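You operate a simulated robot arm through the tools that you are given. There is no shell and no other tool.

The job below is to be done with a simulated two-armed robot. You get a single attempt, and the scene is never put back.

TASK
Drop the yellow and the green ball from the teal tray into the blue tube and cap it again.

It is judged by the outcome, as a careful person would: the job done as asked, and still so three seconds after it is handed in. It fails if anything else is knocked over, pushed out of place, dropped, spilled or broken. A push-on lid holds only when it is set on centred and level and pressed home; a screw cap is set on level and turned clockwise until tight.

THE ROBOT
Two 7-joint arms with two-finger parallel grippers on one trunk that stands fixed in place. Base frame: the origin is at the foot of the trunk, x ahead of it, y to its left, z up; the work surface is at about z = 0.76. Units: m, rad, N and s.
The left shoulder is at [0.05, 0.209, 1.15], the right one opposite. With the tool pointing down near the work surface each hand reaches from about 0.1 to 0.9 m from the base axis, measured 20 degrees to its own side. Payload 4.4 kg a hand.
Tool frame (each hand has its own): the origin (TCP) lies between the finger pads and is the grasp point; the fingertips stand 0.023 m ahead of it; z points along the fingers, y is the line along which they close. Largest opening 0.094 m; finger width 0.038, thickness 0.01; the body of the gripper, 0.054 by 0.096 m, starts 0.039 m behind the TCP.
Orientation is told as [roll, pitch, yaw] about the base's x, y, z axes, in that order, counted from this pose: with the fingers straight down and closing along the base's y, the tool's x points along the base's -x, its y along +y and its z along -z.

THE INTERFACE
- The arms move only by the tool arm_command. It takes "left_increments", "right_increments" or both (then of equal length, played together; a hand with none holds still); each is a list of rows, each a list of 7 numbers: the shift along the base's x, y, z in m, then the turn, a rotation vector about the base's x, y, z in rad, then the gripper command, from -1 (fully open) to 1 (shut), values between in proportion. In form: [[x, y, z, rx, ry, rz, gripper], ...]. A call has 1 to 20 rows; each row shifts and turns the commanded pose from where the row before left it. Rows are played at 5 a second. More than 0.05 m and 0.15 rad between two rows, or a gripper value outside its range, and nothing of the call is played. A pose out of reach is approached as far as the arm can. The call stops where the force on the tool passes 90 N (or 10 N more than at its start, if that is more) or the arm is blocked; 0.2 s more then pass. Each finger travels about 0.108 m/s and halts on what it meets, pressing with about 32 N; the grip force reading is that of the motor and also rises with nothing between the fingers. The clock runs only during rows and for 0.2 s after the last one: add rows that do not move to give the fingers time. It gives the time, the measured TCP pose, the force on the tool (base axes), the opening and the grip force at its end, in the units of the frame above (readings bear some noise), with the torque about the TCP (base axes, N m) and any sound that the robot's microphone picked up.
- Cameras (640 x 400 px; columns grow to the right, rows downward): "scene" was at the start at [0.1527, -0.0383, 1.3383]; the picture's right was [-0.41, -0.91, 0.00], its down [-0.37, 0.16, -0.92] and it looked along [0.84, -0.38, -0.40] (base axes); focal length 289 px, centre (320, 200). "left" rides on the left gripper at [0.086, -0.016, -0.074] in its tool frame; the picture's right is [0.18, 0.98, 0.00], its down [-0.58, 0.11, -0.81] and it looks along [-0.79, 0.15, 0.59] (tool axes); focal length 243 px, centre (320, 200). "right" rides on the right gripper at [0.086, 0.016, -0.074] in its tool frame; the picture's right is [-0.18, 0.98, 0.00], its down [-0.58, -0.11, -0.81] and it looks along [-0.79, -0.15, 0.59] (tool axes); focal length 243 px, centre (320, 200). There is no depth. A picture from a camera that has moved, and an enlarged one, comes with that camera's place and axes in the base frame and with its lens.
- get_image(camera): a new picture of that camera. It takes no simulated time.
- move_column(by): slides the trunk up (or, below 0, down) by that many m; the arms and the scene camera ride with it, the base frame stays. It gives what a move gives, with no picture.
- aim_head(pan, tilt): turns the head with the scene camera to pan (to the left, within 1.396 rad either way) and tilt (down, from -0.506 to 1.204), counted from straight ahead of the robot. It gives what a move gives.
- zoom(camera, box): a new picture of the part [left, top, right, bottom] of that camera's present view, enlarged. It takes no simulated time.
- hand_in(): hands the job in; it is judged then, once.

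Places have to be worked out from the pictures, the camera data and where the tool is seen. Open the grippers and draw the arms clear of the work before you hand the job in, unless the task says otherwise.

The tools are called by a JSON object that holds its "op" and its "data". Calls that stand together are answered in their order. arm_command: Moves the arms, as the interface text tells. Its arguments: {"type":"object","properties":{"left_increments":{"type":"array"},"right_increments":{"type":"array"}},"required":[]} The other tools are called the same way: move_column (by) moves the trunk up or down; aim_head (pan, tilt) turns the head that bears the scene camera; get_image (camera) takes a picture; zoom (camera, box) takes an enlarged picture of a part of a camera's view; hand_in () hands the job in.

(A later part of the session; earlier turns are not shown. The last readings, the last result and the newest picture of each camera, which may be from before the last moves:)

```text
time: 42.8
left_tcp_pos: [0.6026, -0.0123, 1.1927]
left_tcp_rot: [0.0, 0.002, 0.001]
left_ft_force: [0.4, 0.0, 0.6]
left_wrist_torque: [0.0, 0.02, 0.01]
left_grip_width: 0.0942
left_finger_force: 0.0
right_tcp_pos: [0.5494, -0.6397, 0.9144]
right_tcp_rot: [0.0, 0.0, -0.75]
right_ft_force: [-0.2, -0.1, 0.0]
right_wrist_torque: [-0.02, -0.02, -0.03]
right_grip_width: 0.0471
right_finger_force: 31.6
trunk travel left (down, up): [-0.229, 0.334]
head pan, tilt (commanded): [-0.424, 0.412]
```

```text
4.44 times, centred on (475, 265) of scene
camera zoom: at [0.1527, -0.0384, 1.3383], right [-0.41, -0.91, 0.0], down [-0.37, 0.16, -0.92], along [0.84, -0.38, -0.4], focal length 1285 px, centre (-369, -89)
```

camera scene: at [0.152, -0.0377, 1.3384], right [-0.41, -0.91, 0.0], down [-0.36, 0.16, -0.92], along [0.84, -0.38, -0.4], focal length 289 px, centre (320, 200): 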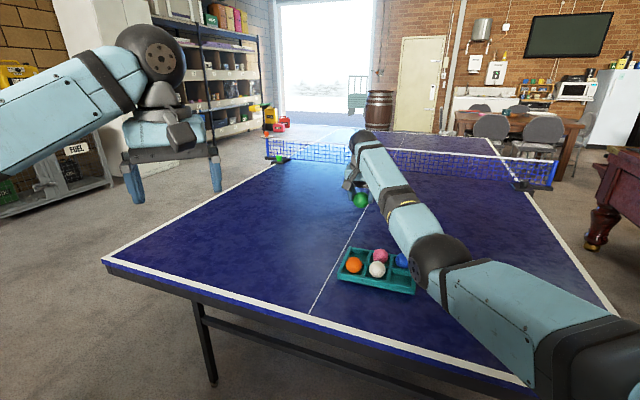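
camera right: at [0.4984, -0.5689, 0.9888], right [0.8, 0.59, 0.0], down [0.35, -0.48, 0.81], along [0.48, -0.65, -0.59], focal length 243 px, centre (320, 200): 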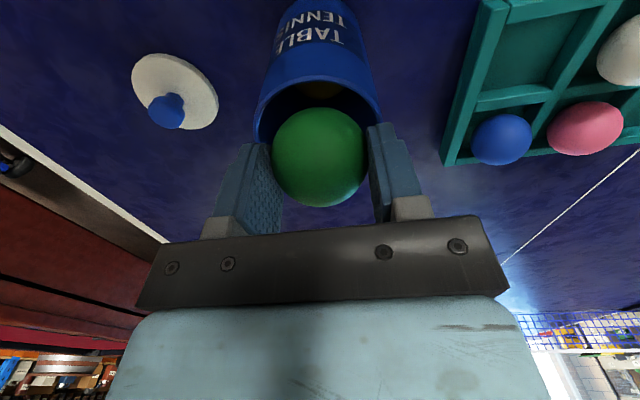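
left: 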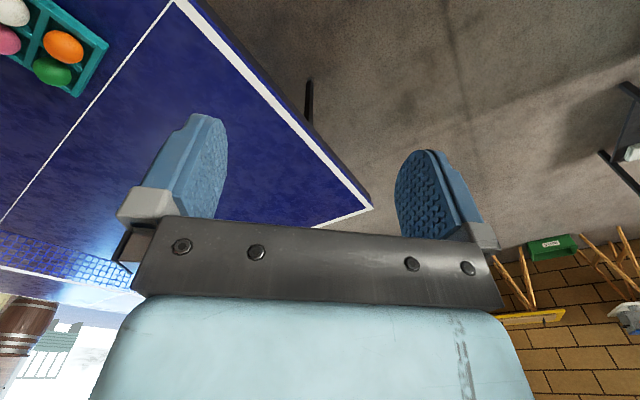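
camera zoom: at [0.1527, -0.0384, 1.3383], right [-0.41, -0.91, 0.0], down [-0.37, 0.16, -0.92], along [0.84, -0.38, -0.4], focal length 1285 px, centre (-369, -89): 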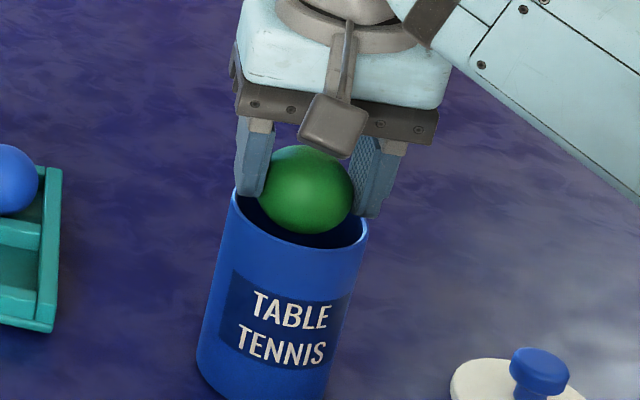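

The green ball is centred over the mouth with its bottom inside the rim, so I'll release it and rise.

{"op": "arm_command", "data": {"right_increments": [[0, 0, 0, 0, 0, 0, -0.3], [0, 0, 0, 0, 0, 0, -0.3], [0, 0, 0, 0, 0, 0, -0.3], [0, 0, 0.02, 0, 0, 0, -0.3], [0, 0, 0.04, 0, 0, 0, -0.3], [0, 0, 0.04, 0, 0, 0, -0.3]]}}

{"op": "get_image", "data": {"camera": "right"}}

{"op": "zoom", "data": {"camera": "right", "box": [160, 0, 380, 110]}}

{"op": "zoom", "data": {"camera": "scene", "box": [420, 230, 560, 330]}}

```text
time: 44.2
left_tcp_pos: [0.6014, -0.0114, 1.1933]
left_tcp_rot: [0.002, -0.001, 0.002]
left_ft_force: [-0.7, 1.1, -0.7]
left_wrist_torque: [-0.02, -0.05, 0.0]
left_grip_width: 0.0937
left_finger_force: 0.0
right_tcp_pos: [0.5495, -0.638, 1.0176]
right_tcp_rot: [0.001, 0.001, -0.749]
right_ft_force: [0.4, -0.3, 0.1]
right_wrist_torque: [-0.01, -0.03, -0.03]
right_grip_width: 0.0612
right_finger_force: 0.0
trunk travel left (down, up): [-0.229, 0.334]
head pan, tilt (commanded): [-0.424, 0.412]
```

```text
taken
camera right: at [0.4977, -0.5682, 1.0911], right [0.8, 0.59, 0.0], down [0.35, -0.48, 0.81], along [0.48, -0.65, -0.59], focal length 243 px, centre (320, 200)
```

right: 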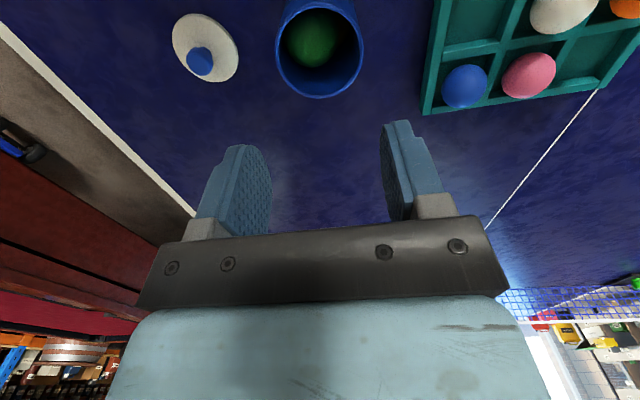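

```text
2.91 times, centred on (270, 55) of right
camera zoom: at [0.4977, -0.5682, 1.0911], right [0.8, 0.59, 0.0], down [0.35, -0.48, 0.81], along [0.48, -0.65, -0.59], focal length 706 px, centre (466, 622)
```

zoom: 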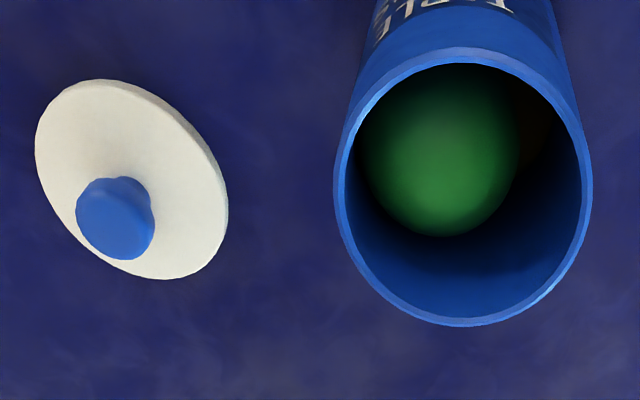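

```text
4.00 times, centred on (490, 280) of scene
camera zoom: at [0.1519, -0.0374, 1.3384], right [-0.41, -0.91, 0.0], down [-0.36, 0.16, -0.92], along [0.84, -0.38, -0.4], focal length 1156 px, centre (-360, -120)
```

zoom: 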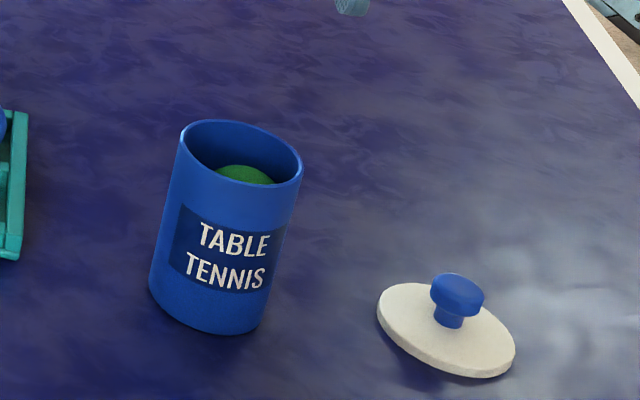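

Both balls are inside with the green ball below the rim, and the tube stands unmoved at about (0.550, -0.640). I'll go back above the lid and measure its position before picking it up.

{"op": "arm_command", "data": {"right_increments": [[-0.022, -0.03, 0, 0, 0, 0, -0.3], [-0.022, -0.03, 0, 0, 0, 0, -0.3], [-0.022, -0.03, 0, 0, 0, 0, -0.3], [-0.0225, -0.0295, 0, 0, 0, 0, -0.3], [0, 0, 0, 0, 0, 0, -0.3], [0, 0, 0, 0, 0, 0, -0.3]]}}

{"op": "zoom", "data": {"camera": "right", "box": [270, 0, 370, 80]}}

{"op": "get_image", "data": {"camera": "scene"}}

```text
time: 45.6
left_tcp_pos: [0.6017, -0.012, 1.1926]
left_tcp_rot: [0.0, 0.0, 0.002]
left_ft_force: [0.0, -0.3, 0.1]
left_wrist_torque: [0.0, 0.03, 0.01]
left_grip_width: 0.0941
left_finger_force: 0.0
right_tcp_pos: [0.4607, -0.7597, 1.0156]
right_tcp_rot: [0.001, -0.001, -0.75]
right_ft_force: [-0.4, -0.5, 0.6]
right_wrist_torque: [-0.01, 0.01, 0.0]
right_grip_width: 0.0613
right_finger_force: 0.1
trunk travel left (down, up): [-0.229, 0.334]
head pan, tilt (commanded): [-0.424, 0.412]
```

```text
5.00 times, centred on (320, 40) of right
camera zoom: at [0.4097, -0.6893, 1.0896], right [0.8, 0.59, 0.0], down [0.35, -0.48, 0.81], along [0.48, -0.65, -0.59], focal length 1213 px, centre (320, 1000)
```

zoom: 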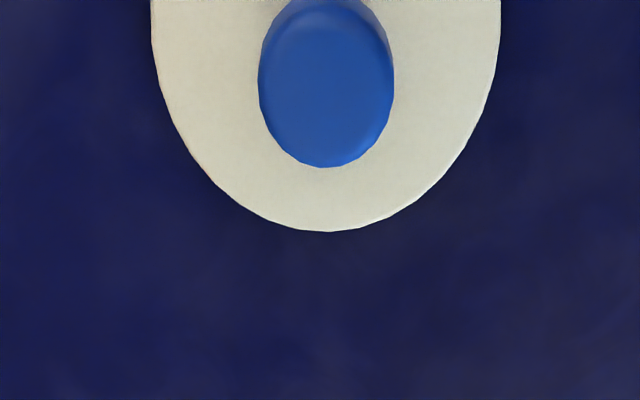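

```text
taken
camera scene: at [0.1525, -0.0384, 1.3383], right [-0.41, -0.91, 0.0], down [-0.37, 0.16, -0.92], along [0.84, -0.38, -0.4], focal length 289 px, centre (320, 200)
```

scene: 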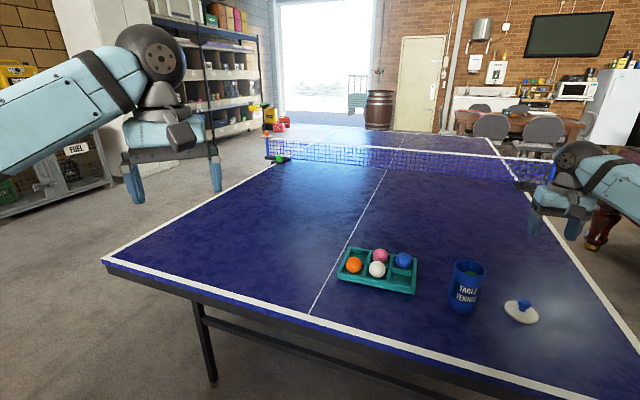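

The lid is exactly where I left it, centred between the fingers. I'll descend to the same grasp height (TCP z ≈ 0.797).

{"op": "arm_command", "data": {"right_increments": [[0, 0, -0.05, 0, 0, 0, -0.3], [0, 0, -0.05, 0, 0, 0, -0.3], [0, 0, -0.05, 0, 0, 0, -0.3], [0, 0, -0.035, 0, 0, 0, -0.3], [0, 0, -0.02, 0, 0, 0, -0.3], [0, 0, -0.012, 0, 0, 0, -0.3], [0, 0, 0, 0, 0, 0, -0.3]]}}

{"op": "get_image", "data": {"camera": "right"}}

{"op": "zoom", "data": {"camera": "scene", "box": [490, 250, 590, 330]}}

```text
time: 47.2
left_tcp_pos: [0.6024, -0.0119, 1.192]
left_tcp_rot: [-0.001, 0.0, 0.003]
left_ft_force: [-0.4, -0.1, -0.3]
left_wrist_torque: [0.03, 0.0, -0.01]
left_grip_width: 0.0936
left_finger_force: 0.0
right_tcp_pos: [0.4613, -0.759, 0.7986]
right_tcp_rot: [-0.001, 0.0, -0.748]
right_ft_force: [0.9, 0.6, 0.0]
right_wrist_torque: [-0.04, -0.02, 0.0]
right_grip_width: 0.061
right_finger_force: 0.0
trunk travel left (down, up): [-0.229, 0.334]
head pan, tilt (commanded): [-0.424, 0.412]
```

```text
taken
camera right: at [0.4104, -0.6884, 0.8718], right [0.8, 0.59, 0.0], down [0.35, -0.48, 0.81], along [0.48, -0.65, -0.59], focal length 243 px, centre (320, 200)
```

right: 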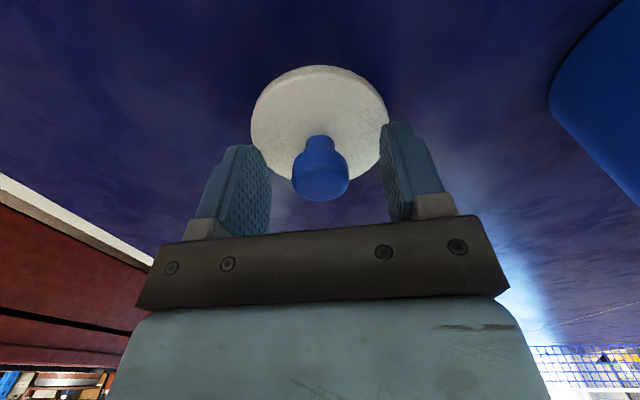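

```text
5.00 times, centred on (540, 290) of scene
camera zoom: at [0.1526, -0.0382, 1.3383], right [-0.41, -0.91, 0.0], down [-0.37, 0.16, -0.92], along [0.84, -0.38, -0.4], focal length 1446 px, centre (-780, -250)
```

zoom: 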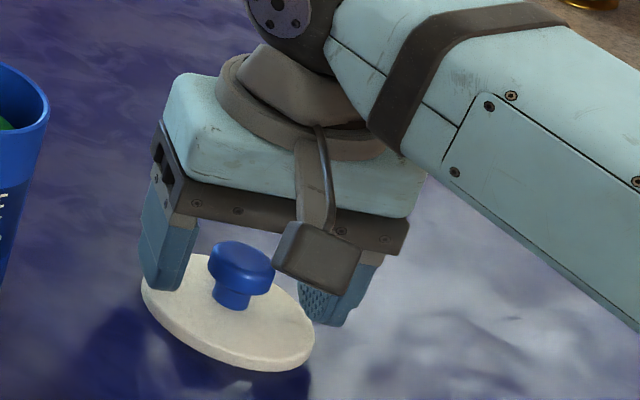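

The pads straddle the knob as before, so I'll close and then lift a little to confirm the grip.

{"op": "arm_command", "data": {"right_increments": [[0, 0, -0.001, 0, 0, 0, -0.3], [0, 0, 0, 0, 0, 0, 0.2], [0, 0, 0, 0, 0, 0, 1], [0, 0, 0, 0, 0, 0, 1], [0, 0, 0, 0, 0, 0, 1], [0, 0, 0.01, 0, 0, 0, 1], [0, 0, 0.02, 0, 0, 0, 1], [0, 0, 0.03, 0, 0, 0, 1], [0, 0, 0.04, 0, 0, 0, 1], [0, 0, 0.04, 0, 0, 0, 1], [0, 0, 0.04, 0, 0, 0, 1], [0, 0, 0, 0, 0, 0, 1]]}}

{"op": "get_image", "data": {"camera": "right"}}

{"op": "zoom", "data": {"camera": "scene", "box": [440, 190, 600, 320]}}

```text
time: 49.8
left_tcp_pos: [0.6027, -0.0128, 1.1923]
left_tcp_rot: [0.0, 0.0, 0.003]
left_ft_force: [0.5, 0.1, 0.5]
left_wrist_torque: [0.03, 0.0, 0.02]
left_grip_width: 0.0941
left_finger_force: 0.1
right_tcp_pos: [0.4605, -0.7596, 0.9777]
right_tcp_rot: [0.001, 0.0, -0.748]
right_ft_force: [0.2, 0.1, -0.5]
right_wrist_torque: [0.0, 0.0, 0.05]
right_grip_width: 0.0262
right_finger_force: 31.9
trunk travel left (down, up): [-0.229, 0.334]
head pan, tilt (commanded): [-0.424, 0.412]
```

```text
taken
camera right: at [0.4106, -0.6887, 1.051], right [0.8, 0.59, 0.0], down [0.35, -0.48, 0.81], along [0.48, -0.65, -0.59], focal length 243 px, centre (320, 200)
```

right: 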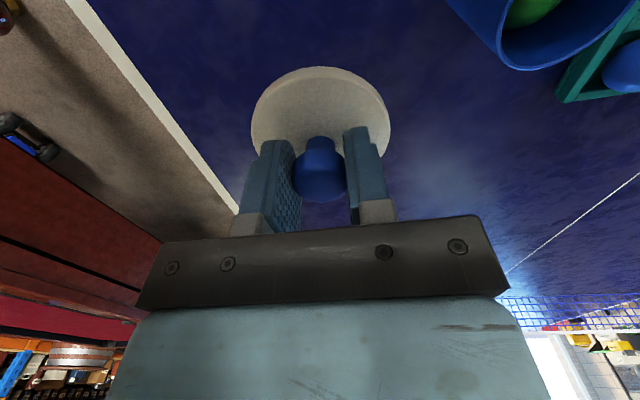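

```text
3.08 times, centred on (520, 255) of scene
camera zoom: at [0.1529, -0.0389, 1.3382], right [-0.41, -0.91, 0.0], down [-0.37, 0.17, -0.92], along [0.84, -0.38, -0.4], focal length 890 px, centre (-295, 31)
```

zoom: 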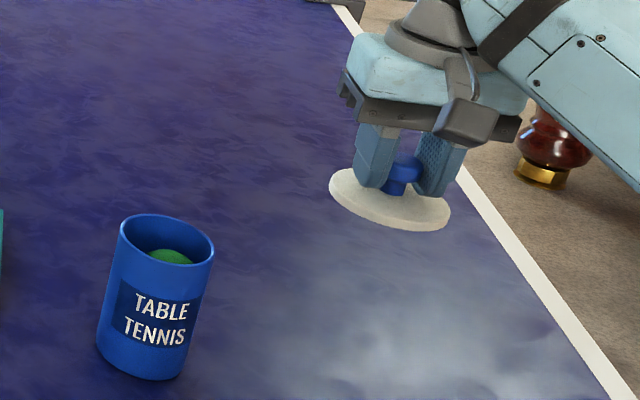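

The lid is held level in the same grip as before. I'll carry it back by the exact reverse displacement to above the tube.

{"op": "arm_command", "data": {"right_increments": [[0.022, 0.03, 0, 0, 0, 0, 1], [0.022, 0.03, 0, 0, 0, 0, 1], [0.022, 0.03, 0, 0, 0, 0, 1], [0.022, 0.03, 0, 0, 0, 0, 1], [0, 0, -0.02, 0, 0, 0, 1], [0, 0, -0.01, 0, 0, 0, 1], [0, 0, 0, 0, 0, 0, 1]]}}

{"op": "get_image", "data": {"camera": "right"}}

{"op": "zoom", "data": {"camera": "scene", "box": [430, 220, 520, 320]}}

```text
time: 51.4
left_tcp_pos: [0.6025, -0.0116, 1.1934]
left_tcp_rot: [0.0, -0.001, 0.003]
left_ft_force: [-0.1, -0.4, 0.0]
left_wrist_torque: [-0.02, -0.02, -0.01]
left_grip_width: 0.094
left_finger_force: 0.1
right_tcp_pos: [0.5506, -0.6386, 0.9473]
right_tcp_rot: [0.0, -0.001, -0.748]
right_ft_force: [0.2, -1.1, 0.7]
right_wrist_torque: [0.03, -0.03, 0.01]
right_grip_width: 0.026
right_finger_force: 32.1
trunk travel left (down, up): [-0.229, 0.334]
head pan, tilt (commanded): [-0.424, 0.412]
```

```text
taken
camera right: at [0.4985, -0.5684, 1.0214], right [0.8, 0.59, 0.0], down [0.35, -0.48, 0.81], along [0.48, -0.65, -0.59], focal length 243 px, centre (320, 200)
```

right: 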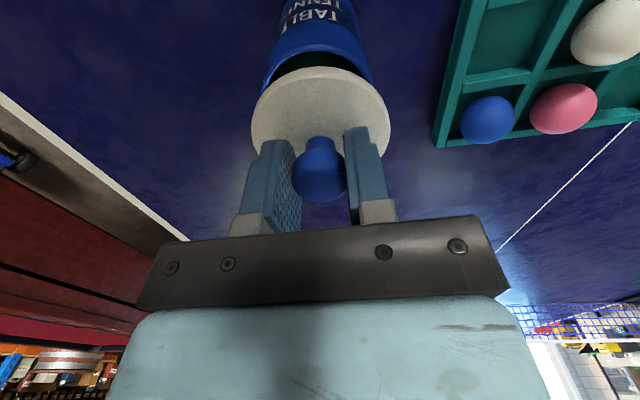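

```text
4.00 times, centred on (475, 270) of scene
camera zoom: at [0.1526, -0.0385, 1.3383], right [-0.41, -0.91, 0.0], down [-0.37, 0.16, -0.92], along [0.84, -0.38, -0.4], focal length 1156 px, centre (-300, -80)
```

zoom: 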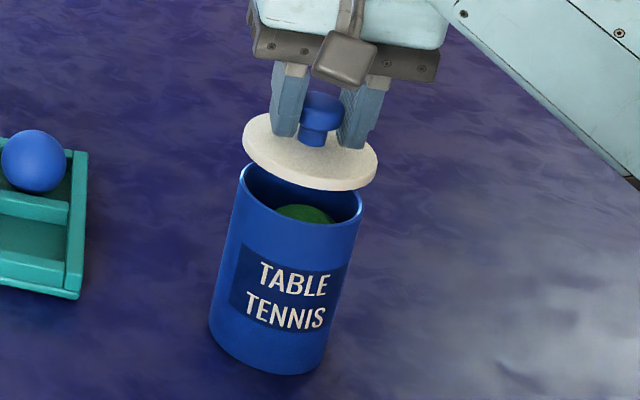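

The lid is laterally aligned over the tube (both centred near column 319). I'll lower to a few millimetres above the rim and check once more.

{"op": "arm_command", "data": {"right_increments": [[0, 0, -0.008, 0, 0, 0, 1], [0, 0, -0.007, 0, 0, 0, 1], [0, 0, -0.005, 0, 0, 0, 1], [0, 0, -0.003, 0, 0, 0, 1], [0, 0, 0, 0, 0, 0, 1]]}}

{"op": "zoom", "data": {"camera": "right", "box": [220, 0, 420, 180]}}

{"op": "zoom", "data": {"camera": "scene", "box": [440, 240, 510, 310]}}

```text
time: 52.6
left_tcp_pos: [0.6023, -0.0124, 1.1921]
left_tcp_rot: [0.001, 0.001, 0.001]
left_ft_force: [0.0, 0.8, 0.4]
left_wrist_torque: [0.0, 0.0, 0.02]
left_grip_width: 0.0941
left_finger_force: 0.1
right_tcp_pos: [0.5497, -0.6387, 0.9249]
right_tcp_rot: [0.001, -0.002, -0.749]
right_ft_force: [-0.3, 0.6, 0.0]
right_wrist_torque: [0.03, 0.0, 0.0]
right_grip_width: 0.0262
right_finger_force: 32.1
trunk travel left (down, up): [-0.229, 0.334]
head pan, tilt (commanded): [-0.424, 0.412]
```

```text
2.22 times, centred on (320, 90) of right
camera zoom: at [0.4982, -0.5682, 0.9985], right [0.8, 0.59, 0.0], down [0.35, -0.48, 0.81], along [0.48, -0.65, -0.59], focal length 539 px, centre (320, 444)
```

zoom: 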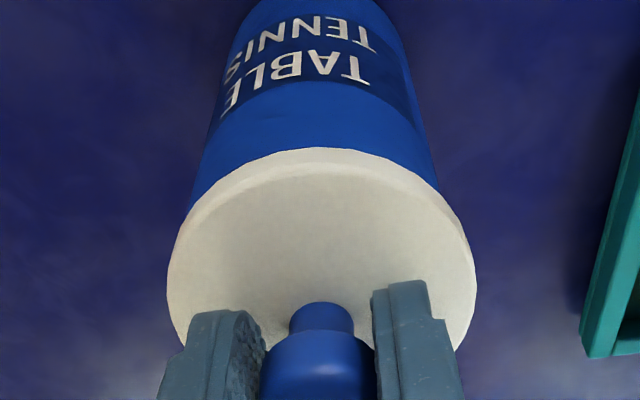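

```text
5.71 times, centred on (475, 275) of scene
camera zoom: at [0.1527, -0.0383, 1.3383], right [-0.41, -0.91, 0.0], down [-0.37, 0.16, -0.92], along [0.84, -0.38, -0.4], focal length 1652 px, centre (-566, -229)
```

zoom: 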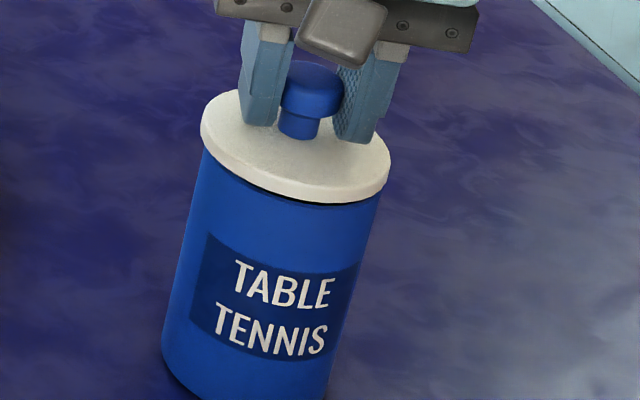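

The lid sits concentrically a few millimetres above the rim. I'll continue in 1 mm steps to contact.

{"op": "arm_command", "data": {"right_increments": [[0, 0, -0.001, 0, 0, 0, 1], [0, 0, -0.001, 0, 0, 0, 1], [0, 0, -0.001, 0, 0, 0, 1], [0, 0, -0.001, 0, 0, 0, 1], [0, 0, 0, 0, 0, 0, 1]]}}

{"op": "zoom", "data": {"camera": "scene", "box": [440, 240, 510, 310]}}

{"op": "zoom", "data": {"camera": "right", "box": [220, 0, 420, 180]}}

```text
time: 53.8
left_tcp_pos: [0.6022, -0.0129, 1.1933]
left_tcp_rot: [0.001, -0.001, 0.002]
left_ft_force: [0.3, -0.8, 0.1]
left_wrist_torque: [0.02, -0.02, -0.03]
left_grip_width: 0.094
left_finger_force: 0.2
right_tcp_pos: [0.5496, -0.6384, 0.9212]
right_tcp_rot: [0.0, 0.001, -0.748]
right_ft_force: [0.2, -0.6, 0.4]
right_wrist_torque: [0.01, -0.01, 0.01]
right_grip_width: 0.0265
right_finger_force: 32.4
trunk travel left (down, up): [-0.229, 0.334]
head pan, tilt (commanded): [-0.424, 0.412]
```

```text
5.71 times, centred on (475, 275) of scene
camera zoom: at [0.1527, -0.0383, 1.3383], right [-0.41, -0.91, 0.0], down [-0.37, 0.16, -0.92], along [0.84, -0.38, -0.4], focal length 1652 px, centre (-566, -229)
```

zoom: 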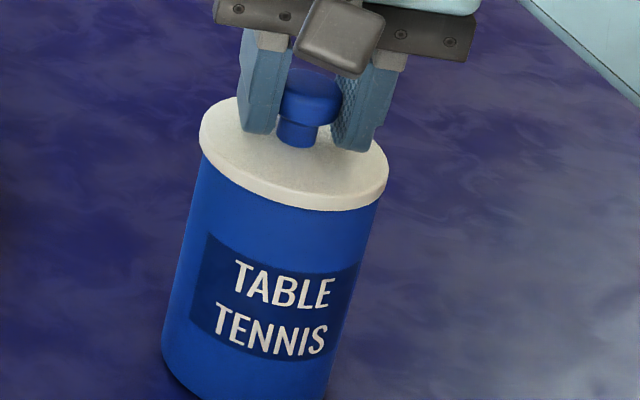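

```text
2.22 times, centred on (320, 90) of right
camera zoom: at [0.4982, -0.5685, 0.9942], right [0.8, 0.59, 0.0], down [0.35, -0.48, 0.81], along [0.48, -0.65, -0.59], focal length 539 px, centre (320, 444)
```

zoom: 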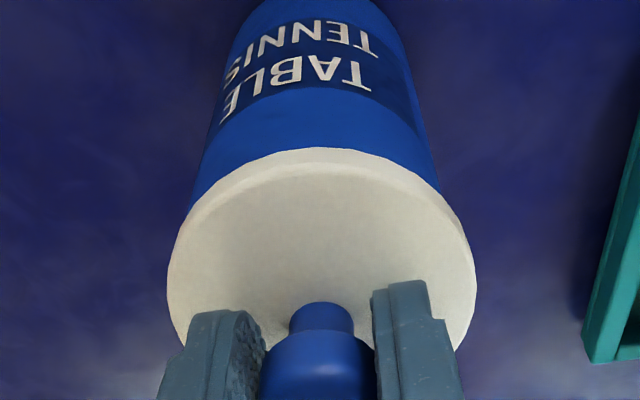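

The lid is essentially at its seat height with no force yet. I'll press on down in 1 mm steps, watching the force and listening for the snap.

{"op": "arm_command", "data": {"right_increments": [[0, 0, -0.001, 0, 0, 0, 1], [0, 0, -0.001, 0, 0, 0, 1], [0, 0, 0, 0, 0, 0, 1]]}}

{"op": "zoom", "data": {"camera": "scene", "box": [440, 240, 510, 310]}}

```text
time: 54.6
left_tcp_pos: [0.6006, -0.0116, 1.1932]
left_tcp_rot: [-0.001, -0.001, 0.002]
left_ft_force: [0.0, 0.0, 0.2]
left_wrist_torque: [-0.03, -0.02, 0.01]
left_grip_width: 0.0943
left_finger_force: 0.0
right_tcp_pos: [0.5497, -0.6383, 0.9195]
right_tcp_rot: [0.002, -0.001, -0.75]
right_ft_force: [0.1, -1.3, 5.2]
right_wrist_torque: [0.07, -0.07, 0.0]
right_grip_width: 0.0263
right_finger_force: 32.0
trunk travel left (down, up): [-0.229, 0.334]
head pan, tilt (commanded): [-0.424, 0.412]
```

```text
5.71 times, centred on (475, 275) of scene
camera zoom: at [0.1522, -0.0379, 1.3384], right [-0.41, -0.91, 0.0], down [-0.37, 0.16, -0.92], along [0.84, -0.38, -0.4], focal length 1652 px, centre (-566, -229)
```

zoom: 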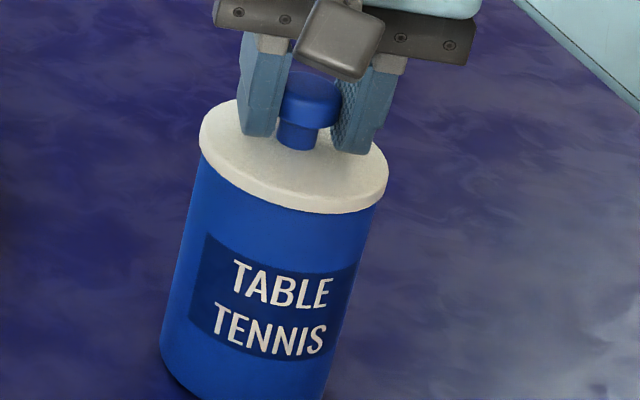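

The lid has contacted the rim (5 N). I'll press harder gradually.

{"op": "arm_command", "data": {"right_increments": [[0, 0, -0.001, 0, 0, 0, 1], [0, 0, -0.001, 0, 0, 0, 1], [0, 0, -0.001, 0, 0, 0, 1], [0, 0, -0.001, 0, 0, 0, 1], [0, 0, 0, 0, 0, 0, 1]]}}

{"op": "zoom", "data": {"camera": "scene", "box": [440, 240, 510, 310]}}

```text
time: 55.8
left_tcp_pos: [0.6012, -0.0093, 1.1953]
left_tcp_rot: [-0.004, -0.002, 0.002]
left_ft_force: [-1.1, -0.5, 0.2]
left_wrist_torque: [-0.01, -0.01, 0.04]
left_grip_width: 0.0941
left_finger_force: 0.0
right_tcp_pos: [0.5483, -0.6378, 0.9195]
right_tcp_rot: [0.002, -0.008, -0.751]
right_ft_force: [6.1, -8.6, 31.6]
right_wrist_torque: [-0.42, -0.42, -0.06]
right_grip_width: 0.0261
right_finger_force: 32.2
trunk travel left (down, up): [-0.229, 0.334]
head pan, tilt (commanded): [-0.424, 0.412]
```

```text
5.71 times, centred on (475, 275) of scene
camera zoom: at [0.1502, -0.0356, 1.339], right [-0.41, -0.91, 0.0], down [-0.36, 0.16, -0.92], along [0.84, -0.38, -0.4], focal length 1652 px, centre (-566, -229)
```

zoom: 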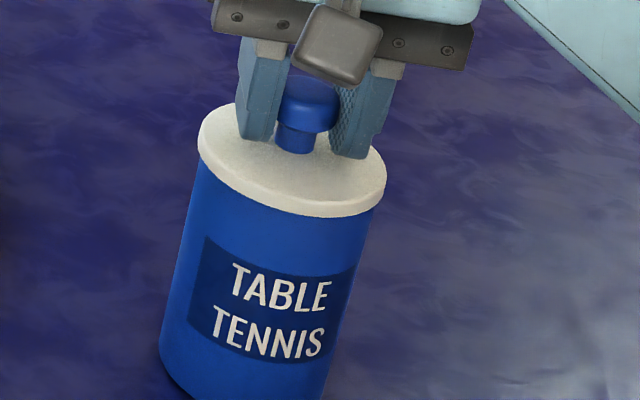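

There is 32 N down but no snap yet, and a side force of about 10 N has built up from arm flex. I'll shift the command slightly outward to cancel the side load and then press a bit more.

{"op": "arm_command", "data": {"right_increments": [[0.0007, -0.0007, 0, 0, 0, 0, 1], [0.0007, -0.0007, 0, 0, 0, 0, 1], [0, 0, 0, 0, 0, 0, 1]]}}

{"op": "zoom", "data": {"camera": "right", "box": [220, 0, 420, 180]}}

```text
time: 56.6
left_tcp_pos: [0.5997, -0.0081, 1.1948]
left_tcp_rot: [-0.004, -0.003, 0.001]
left_ft_force: [0.5, -0.2, 0.0]
left_wrist_torque: [0.01, 0.02, 0.03]
left_grip_width: 0.0938
left_finger_force: 0.1
right_tcp_pos: [0.5492, -0.6389, 0.9186]
right_tcp_rot: [-0.002, -0.005, -0.747]
right_ft_force: [-0.1, -5.2, 36.5]
right_wrist_torque: [0.13, 0.18, 0.0]
right_grip_width: 0.026
right_finger_force: 31.6
trunk travel left (down, up): [-0.229, 0.334]
head pan, tilt (commanded): [-0.424, 0.412]
```

```text
2.22 times, centred on (320, 90) of right
camera zoom: at [0.4973, -0.5677, 0.9923], right [0.8, 0.59, 0.0], down [0.35, -0.47, 0.81], along [0.48, -0.65, -0.59], focal length 539 px, centre (320, 444)
```

zoom: 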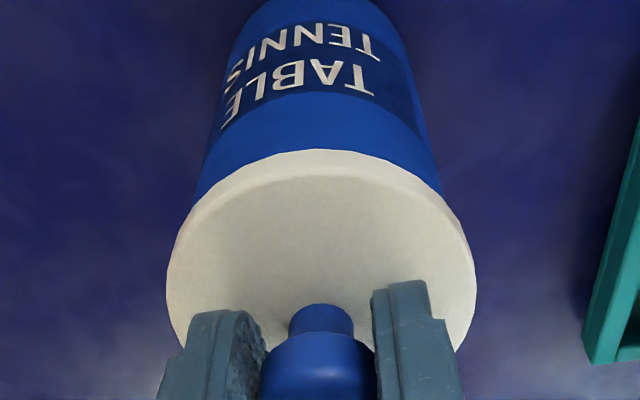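

The side load is halved and the vertical force is 36 N, but still no snap. I'll press further, a millimetre at a time, with a little outward compensation.

{"op": "arm_command", "data": {"right_increments": [[0.0003, -0.0006, -0.001, 0, 0, 0, 1], [0.0003, -0.0006, -0.001, 0, 0, 0, 1], [0, 0, 0, 0, 0, 0, 1]]}}

{"op": "zoom", "data": {"camera": "scene", "box": [440, 240, 510, 310]}}

```text
time: 57.4
left_tcp_pos: [0.599, -0.0079, 1.1962]
left_tcp_rot: [-0.004, -0.003, 0.002]
left_ft_force: [-0.2, -0.1, -0.4]
left_wrist_torque: [0.02, 0.01, -0.03]
left_grip_width: 0.0937
left_finger_force: 0.1
right_tcp_pos: [0.5488, -0.6389, 0.9187]
right_tcp_rot: [0.0, -0.007, -0.75]
right_ft_force: [-2.6, 0.6, 42.1]
right_wrist_torque: [-0.01, -0.01, -0.02]
right_grip_width: 0.026
right_finger_force: 31.7
trunk travel left (down, up): [-0.229, 0.334]
head pan, tilt (commanded): [-0.424, 0.412]
```

```text
5.71 times, centred on (475, 275) of scene
camera zoom: at [0.1484, -0.0336, 1.3392], right [-0.41, -0.91, 0.0], down [-0.36, 0.16, -0.92], along [0.84, -0.38, -0.4], focal length 1652 px, centre (-566, -229)
```

zoom: 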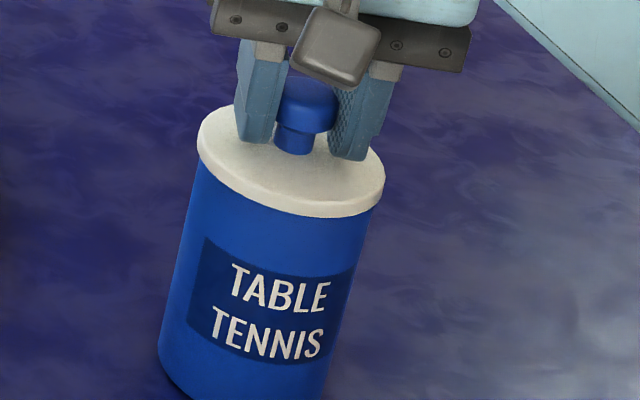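

The load is now purely vertical at 42 N with no torque, and there is no snap yet. I'll press on toward 55–60 N.

{"op": "arm_command", "data": {"right_increments": [[0.0003, -0.0003, -0.001, 0, 0, 0, 1], [0.0003, -0.0003, -0.001, 0, 0, 0, 1], [0.0003, -0.0003, -0.001, 0, 0, 0, 1], [0, 0, 0, 0, 0, 0, 1]]}}

{"op": "zoom", "data": {"camera": "scene", "box": [440, 240, 510, 310]}}

{"op": "get_image", "data": {"camera": "right"}}

```text
time: 58.4
left_tcp_pos: [0.5976, -0.0075, 1.195]
left_tcp_rot: [-0.005, -0.005, 0.002]
left_ft_force: [-0.3, 0.7, -0.2]
left_wrist_torque: [-0.02, -0.02, 0.03]
left_grip_width: 0.0938
left_finger_force: 0.1
right_tcp_pos: [0.5499, -0.6382, 0.9161]
right_tcp_rot: [0.0, -0.009, -0.75]
right_ft_force: [-5.1, 3.8, 45.3]
right_wrist_torque: [-0.09, -0.09, 0.0]
right_grip_width: 0.0263
right_finger_force: 32.3
trunk travel left (down, up): [-0.229, 0.334]
head pan, tilt (commanded): [-0.424, 0.412]
```

```text
5.71 times, centred on (475, 275) of scene
camera zoom: at [0.1478, -0.0329, 1.3392], right [-0.41, -0.91, 0.0], down [-0.36, 0.16, -0.92], along [0.84, -0.38, -0.4], focal length 1652 px, centre (-566, -229)
```

zoom: 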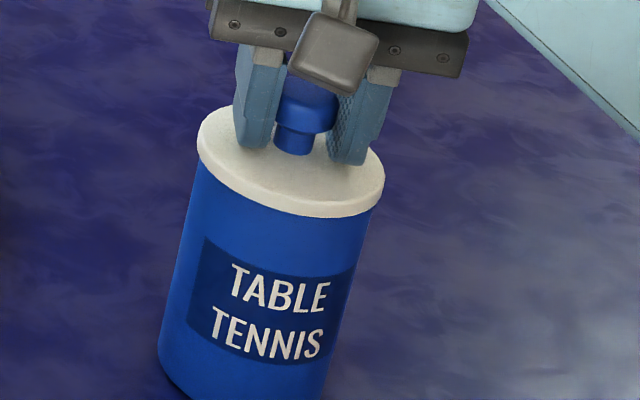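

```text
taken
camera right: at [0.4977, -0.5683, 0.9892], right [0.8, 0.59, 0.0], down [0.35, -0.47, 0.81], along [0.48, -0.65, -0.58], focal length 243 px, centre (320, 200)
```

right: 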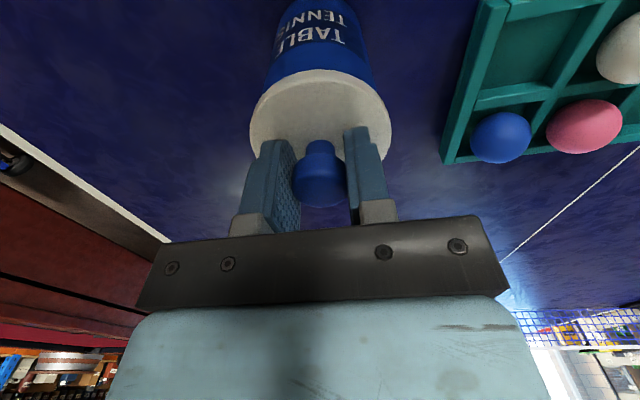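

The grip is now slipping down the knob at about 45 N, so a friction press can't give more. I'll unload and compare the lid's seat with the first picture using the same zoom box.

{"op": "arm_command", "data": {"right_increments": [[-0.0007, 0.0007, 0.003, 0, 0, 0, 1], [-0.0007, 0.0007, 0.003, 0, 0, 0, 1], [0, 0, 0.001, 0, 0, 0, 1], [0, 0, 0, 0, 0, 0, 1]]}}

{"op": "zoom", "data": {"camera": "scene", "box": [430, 240, 510, 320]}}

```text
time: 59.4
left_tcp_pos: [0.6028, -0.0114, 1.1919]
left_tcp_rot: [-0.002, -0.002, 0.0]
left_ft_force: [0.3, 0.9, 0.1]
left_wrist_torque: [0.0, 0.0, 0.03]
left_grip_width: 0.0941
left_finger_force: 0.1
right_tcp_pos: [0.549, -0.6397, 0.9169]
right_tcp_rot: [-0.002, 0.002, -0.747]
right_ft_force: [0.2, 1.2, 6.1]
right_wrist_torque: [-0.19, -0.15, 0.02]
right_grip_width: 0.0265
right_finger_force: 32.3
trunk travel left (down, up): [-0.229, 0.334]
head pan, tilt (commanded): [-0.424, 0.412]
```

```text
5.00 times, centred on (470, 280) of scene
camera zoom: at [0.1516, -0.037, 1.3382], right [-0.41, -0.91, 0.0], down [-0.36, 0.16, -0.92], along [0.84, -0.38, -0.4], focal length 1446 px, centre (-430, -200)
```

zoom: 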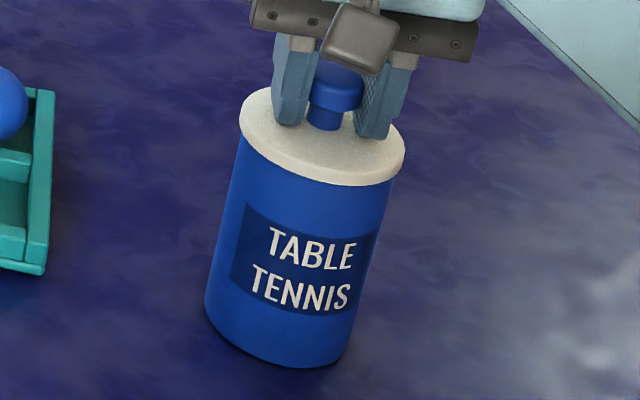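

The lid is down at its original height, but possibly about 1 mm sideways of its first position. I'll release the knob, rise to the earlier hover pose and compare the lid's centre with the rim's centre measured from there.

{"op": "arm_command", "data": {"right_increments": [[0, 0, 0.0015, 0, 0, 0, 1], [0, 0, 0, 0, 0, 0, 0.3], [0, 0, 0, 0, 0, 0, -0.2], [0, 0, 0, 0, 0, 0, -0.3], [0, 0, 0.02, 0, 0, 0, -0.3], [0, 0, 0.03, 0, 0, 0, -0.3], [-0.001, 0.0016, 0.0475, 0, 0, 0, -0.3], [0, 0, 0, 0, 0, 0, -0.3], [0, 0, 0, 0, 0, 0, -0.3]]}}

{"op": "zoom", "data": {"camera": "right", "box": [210, 0, 430, 110]}}

{"op": "zoom", "data": {"camera": "scene", "box": [430, 240, 510, 320]}}

```text
time: 61.4
left_tcp_pos: [0.6015, -0.0114, 1.1945]
left_tcp_rot: [0.001, 0.0, 0.003]
left_ft_force: [0.5, -0.2, 0.3]
left_wrist_torque: [-0.01, -0.02, -0.03]
left_grip_width: 0.094
left_finger_force: 0.0
right_tcp_pos: [0.5493, -0.6392, 1.0166]
right_tcp_rot: [0.0, -0.003, -0.749]
right_ft_force: [0.4, 0.4, 0.2]
right_wrist_torque: [0.02, -0.01, 0.0]
right_grip_width: 0.0612
right_finger_force: 0.0
trunk travel left (down, up): [-0.229, 0.334]
head pan, tilt (commanded): [-0.424, 0.412]
heard: snap
```

```text
2.91 times, centred on (320, 55) of right
camera zoom: at [0.4976, -0.5686, 1.0894], right [0.8, 0.59, 0.0], down [0.35, -0.48, 0.81], along [0.48, -0.65, -0.59], focal length 706 px, centre (320, 622)
```

zoom: 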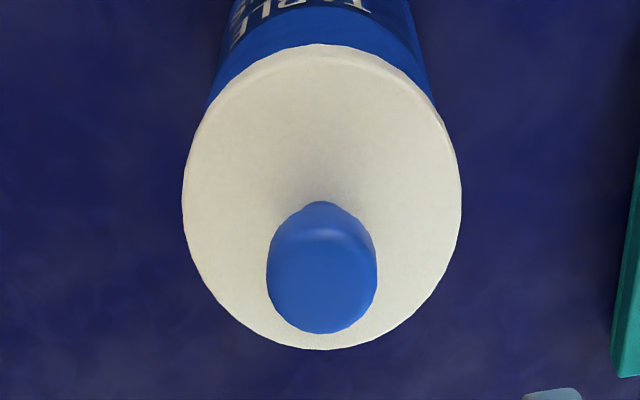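

```text
5.00 times, centred on (470, 280) of scene
camera zoom: at [0.1523, -0.0377, 1.3384], right [-0.41, -0.91, 0.0], down [-0.37, 0.16, -0.92], along [0.84, -0.38, -0.4], focal length 1446 px, centre (-430, -200)
```

zoom: 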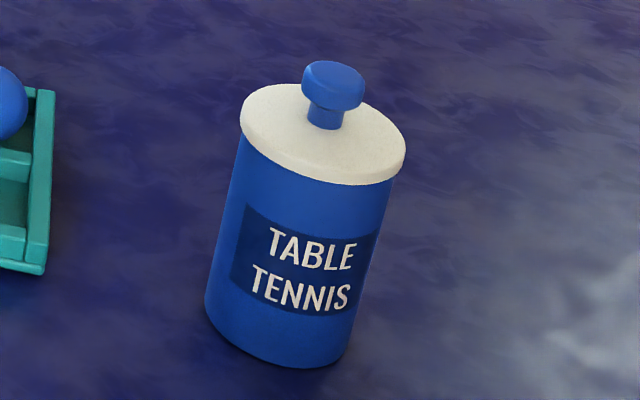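

A "snap" was heard as the lid was released and settled. The lid looks level, at its original height, and within about 1 mm of the rim's centre. To make sure it is pressed home, I'll close the empty fingers, centre them above the knob and press straight down on its top.

{"op": "arm_command", "data": {"right_increments": [[0.0012, -0.0012, 0, 0, 0, 0, 0.5], [0.0011, -0.0012, 0, 0, 0, 0, 1], [0, 0, -0.02, 0, 0, 0, 1], [0, 0, -0.02, 0, 0, 0, 1], [0, 0, -0.01, 0, 0, 0, 1], [0, 0, 0, 0, 0, 0, 1]]}}

{"op": "get_image", "data": {"camera": "right"}}

{"op": "zoom", "data": {"camera": "scene", "box": [430, 220, 520, 310]}}

```text
time: 62.8
left_tcp_pos: [0.6021, -0.0122, 1.1926]
left_tcp_rot: [0.0, 0.0, 0.003]
left_ft_force: [0.6, -0.2, 0.2]
left_wrist_torque: [-0.04, 0.01, 0.0]
left_grip_width: 0.094
left_finger_force: 0.0
right_tcp_pos: [0.5521, -0.6429, 0.9658]
right_tcp_rot: [0.001, 0.001, -0.747]
right_ft_force: [0.3, -0.3, -0.3]
right_wrist_torque: [0.02, 0.02, -0.02]
right_grip_width: 0.0003
right_finger_force: 32.0
trunk travel left (down, up): [-0.229, 0.334]
head pan, tilt (commanded): [-0.424, 0.412]
```

```text
taken
camera right: at [0.5008, -0.5712, 1.0392], right [0.8, 0.59, 0.0], down [0.35, -0.48, 0.81], along [0.48, -0.65, -0.59], focal length 243 px, centre (320, 200)
```

right: 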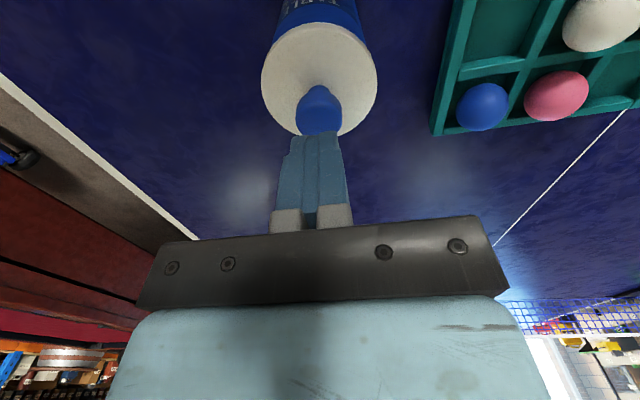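

```text
4.44 times, centred on (475, 265) of scene
camera zoom: at [0.1526, -0.0382, 1.3383], right [-0.41, -0.91, 0.0], down [-0.37, 0.16, -0.92], along [0.84, -0.38, -0.4], focal length 1285 px, centre (-369, -89)
```

zoom: 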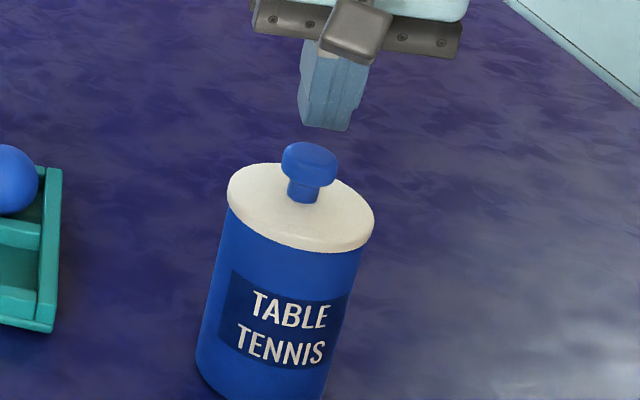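

The closed fingertips are above the knob. I'll zoom in to check their centring before pressing.

{"op": "zoom", "data": {"camera": "right", "box": [250, 60, 390, 160]}}

{"op": "zoom", "data": {"camera": "scene", "box": [450, 220, 500, 270]}}

```text
4.00 times, centred on (320, 110) of right
camera zoom: at [0.5008, -0.5712, 1.0392], right [0.8, 0.59, 0.0], down [0.35, -0.48, 0.81], along [0.48, -0.65, -0.59], focal length 970 px, centre (320, 560)
```

zoom: 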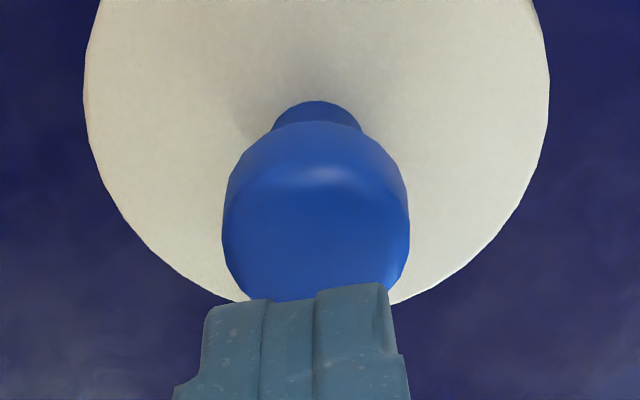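

```text
8.00 times, centred on (475, 245) of scene
camera zoom: at [0.1526, -0.0382, 1.3383], right [-0.41, -0.91, 0.0], down [-0.37, 0.16, -0.92], along [0.84, -0.38, -0.4], focal length 2313 px, centre (-920, -160)
```

zoom: 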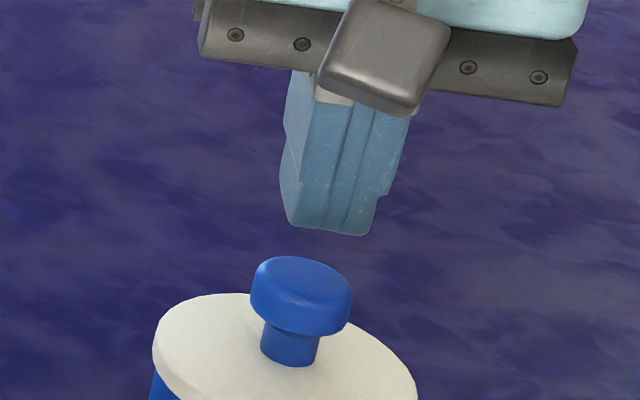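

The hand camera and the earlier grip pose suggest the fingertips are about 4 mm too far outward, so I'll shift back to the knob's grip position, about (0.5488, -0.6385). Then I'll descend to just above the knob.

{"op": "arm_command", "data": {"right_increments": [[-0.0028, 0.0028, 0, 0, 0, 0, 1], [0, 0, -0.007, 0, 0, 0, 1], [0, 0, -0.005, 0, 0, 0, 1], [0, 0, 0, 0, 0, 0, 1]]}}

{"op": "zoom", "data": {"camera": "right", "box": [250, 60, 390, 160]}}

{"op": "zoom", "data": {"camera": "scene", "box": [450, 220, 500, 270]}}

```text
time: 63.8
left_tcp_pos: [0.6024, -0.0116, 1.1934]
left_tcp_rot: [0.001, -0.002, 0.002]
left_ft_force: [0.7, 0.4, -1.0]
left_wrist_torque: [0.02, 0.01, 0.01]
left_grip_width: 0.0942
left_finger_force: 0.1
right_tcp_pos: [0.5493, -0.6385, 0.953]
right_tcp_rot: [0.0, -0.001, -0.749]
right_ft_force: [-0.5, -0.2, 0.5]
right_wrist_torque: [0.0, -0.01, -0.01]
right_grip_width: 0.0
right_finger_force: 32.4
trunk travel left (down, up): [-0.229, 0.334]
head pan, tilt (commanded): [-0.424, 0.412]
```

```text
4.00 times, centred on (320, 110) of right
camera zoom: at [0.4982, -0.5683, 1.0272], right [0.8, 0.59, 0.0], down [0.35, -0.48, 0.81], along [0.48, -0.65, -0.59], focal length 970 px, centre (320, 560)
```

zoom: 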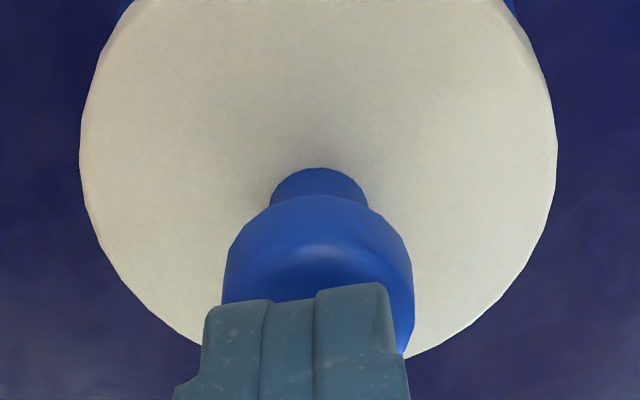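

```text
8.00 times, centred on (475, 245) of scene
camera zoom: at [0.1527, -0.0383, 1.3383], right [-0.41, -0.91, 0.0], down [-0.37, 0.16, -0.92], along [0.84, -0.38, -0.4], focal length 2313 px, centre (-920, -160)
```

zoom: 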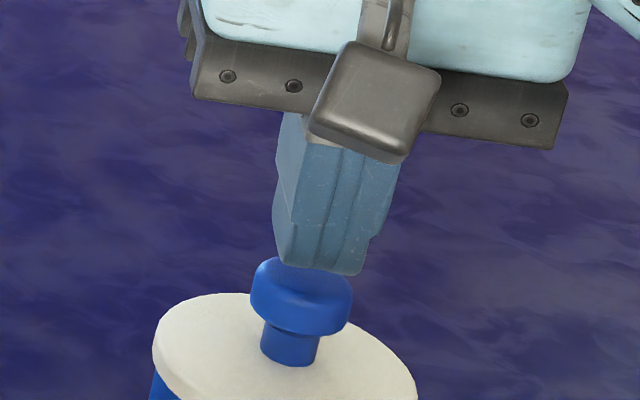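

The fingertips are now over the knob within a couple of millimetres in both views. I'll descend gently onto the knob top.

{"op": "arm_command", "data": {"right_increments": [[0, 0, -0.003, 0, 0, 0, 1], [0, 0, -0.002, 0, 0, 0, 1], [0, 0, -0.001, 0, 0, 0, 1], [0, 0, 0, 0, 0, 0, 1]]}}

{"op": "zoom", "data": {"camera": "scene", "box": [450, 220, 500, 270]}}

```text
time: 64.8
left_tcp_pos: [0.602, -0.0124, 1.1922]
left_tcp_rot: [0.0, -0.001, 0.002]
left_ft_force: [-1.0, -0.2, -0.1]
left_wrist_torque: [0.02, -0.01, 0.0]
left_grip_width: 0.094
left_finger_force: 0.0
right_tcp_pos: [0.5486, -0.6394, 0.947]
right_tcp_rot: [0.0, -0.001, -0.749]
right_ft_force: [-0.7, -1.0, 0.0]
right_wrist_torque: [0.0, 0.0, 0.02]
right_grip_width: 0.0
right_finger_force: 31.6
trunk travel left (down, up): [-0.229, 0.334]
head pan, tilt (commanded): [-0.424, 0.412]
```

```text
8.00 times, centred on (475, 245) of scene
camera zoom: at [0.1527, -0.0383, 1.3383], right [-0.41, -0.91, 0.0], down [-0.37, 0.16, -0.92], along [0.84, -0.38, -0.4], focal length 2313 px, centre (-920, -160)
```

zoom: 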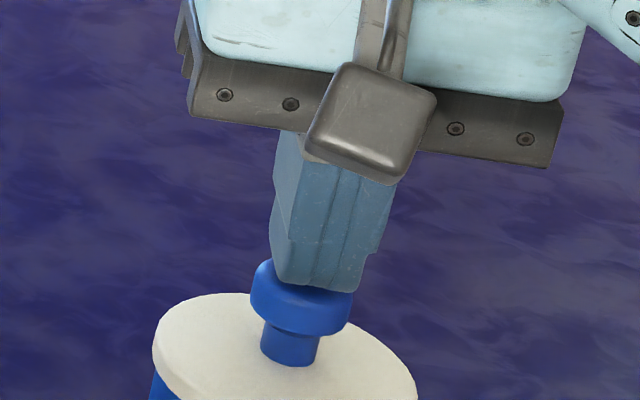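

The tips are just about on the knob and still no force. I'll continue in 1 mm steps.

{"op": "arm_command", "data": {"right_increments": [[0, 0, -0.001, 0, 0, 0, 1], [0, 0, -0.001, 0, 0, 0, 1], [0, 0, -0.001, 0, 0, 0, 1], [0, 0, 0, 0, 0, 0, 1]]}}

{"op": "zoom", "data": {"camera": "scene", "box": [440, 230, 510, 300]}}

```text
time: 65.8
left_tcp_pos: [0.6017, -0.0111, 1.1933]
left_tcp_rot: [0.0, 0.0, 0.0]
left_ft_force: [0.5, -0.9, 0.2]
left_wrist_torque: [-0.01, 0.02, 0.01]
left_grip_width: 0.0939
left_finger_force: 0.1
right_tcp_pos: [0.5497, -0.638, 0.9444]
right_tcp_rot: [-0.002, -0.001, -0.748]
right_ft_force: [0.6, 0.5, 1.2]
right_wrist_torque: [-0.01, 0.04, -0.01]
right_grip_width: 0.0001
right_finger_force: 32.1
trunk travel left (down, up): [-0.229, 0.334]
head pan, tilt (commanded): [-0.424, 0.412]
```

```text
5.71 times, centred on (475, 265) of scene
camera zoom: at [0.1526, -0.0382, 1.3383], right [-0.41, -0.91, 0.0], down [-0.37, 0.16, -0.92], along [0.84, -0.38, -0.4], focal length 1652 px, centre (-566, -171)
```

zoom: 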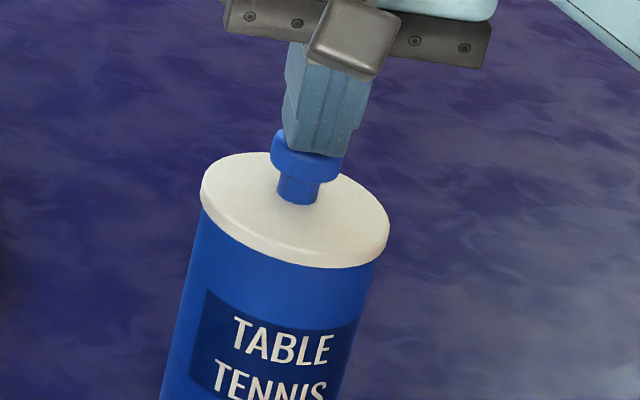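

Contact with the knob top is starting (1 N). I'll press down progressively with a small outward compensation to keep the push vertical, listening for a snap.

{"op": "arm_command", "data": {"right_increments": [[0.0003, -0.0004, -0.001, 0, 0, 0, 1], [0.0003, -0.0004, -0.001, 0, 0, 0, 1], [0.0003, -0.0004, -0.001, 0, 0, 0, 1], [0.0003, -0.0004, -0.001, 0, 0, 0, 1], [0, 0, 0, 0, 0, 0, 1]]}}

{"op": "zoom", "data": {"camera": "scene", "box": [440, 230, 510, 300]}}

```text
time: 67.0
left_tcp_pos: [0.6006, -0.0094, 1.1942]
left_tcp_rot: [-0.003, -0.004, 0.001]
left_ft_force: [0.4, 0.2, -0.5]
left_wrist_torque: [0.03, -0.01, -0.01]
left_grip_width: 0.094
left_finger_force: 0.1
right_tcp_pos: [0.55, -0.6388, 0.9435]
right_tcp_rot: [0.001, -0.005, -0.75]
right_ft_force: [-0.4, 2.4, 21.6]
right_wrist_torque: [0.08, 0.03, 0.04]
right_grip_width: 0.0
right_finger_force: 32.6
trunk travel left (down, up): [-0.229, 0.334]
head pan, tilt (commanded): [-0.424, 0.412]
```

```text
5.71 times, centred on (475, 265) of scene
camera zoom: at [0.1507, -0.0358, 1.3388], right [-0.41, -0.91, 0.0], down [-0.36, 0.16, -0.92], along [0.84, -0.38, -0.4], focal length 1652 px, centre (-566, -171)
```

zoom: 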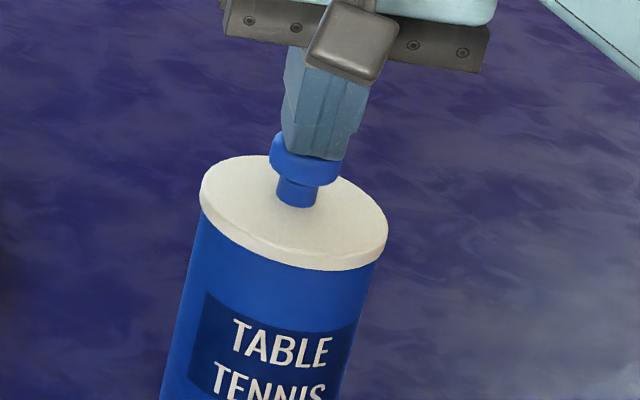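

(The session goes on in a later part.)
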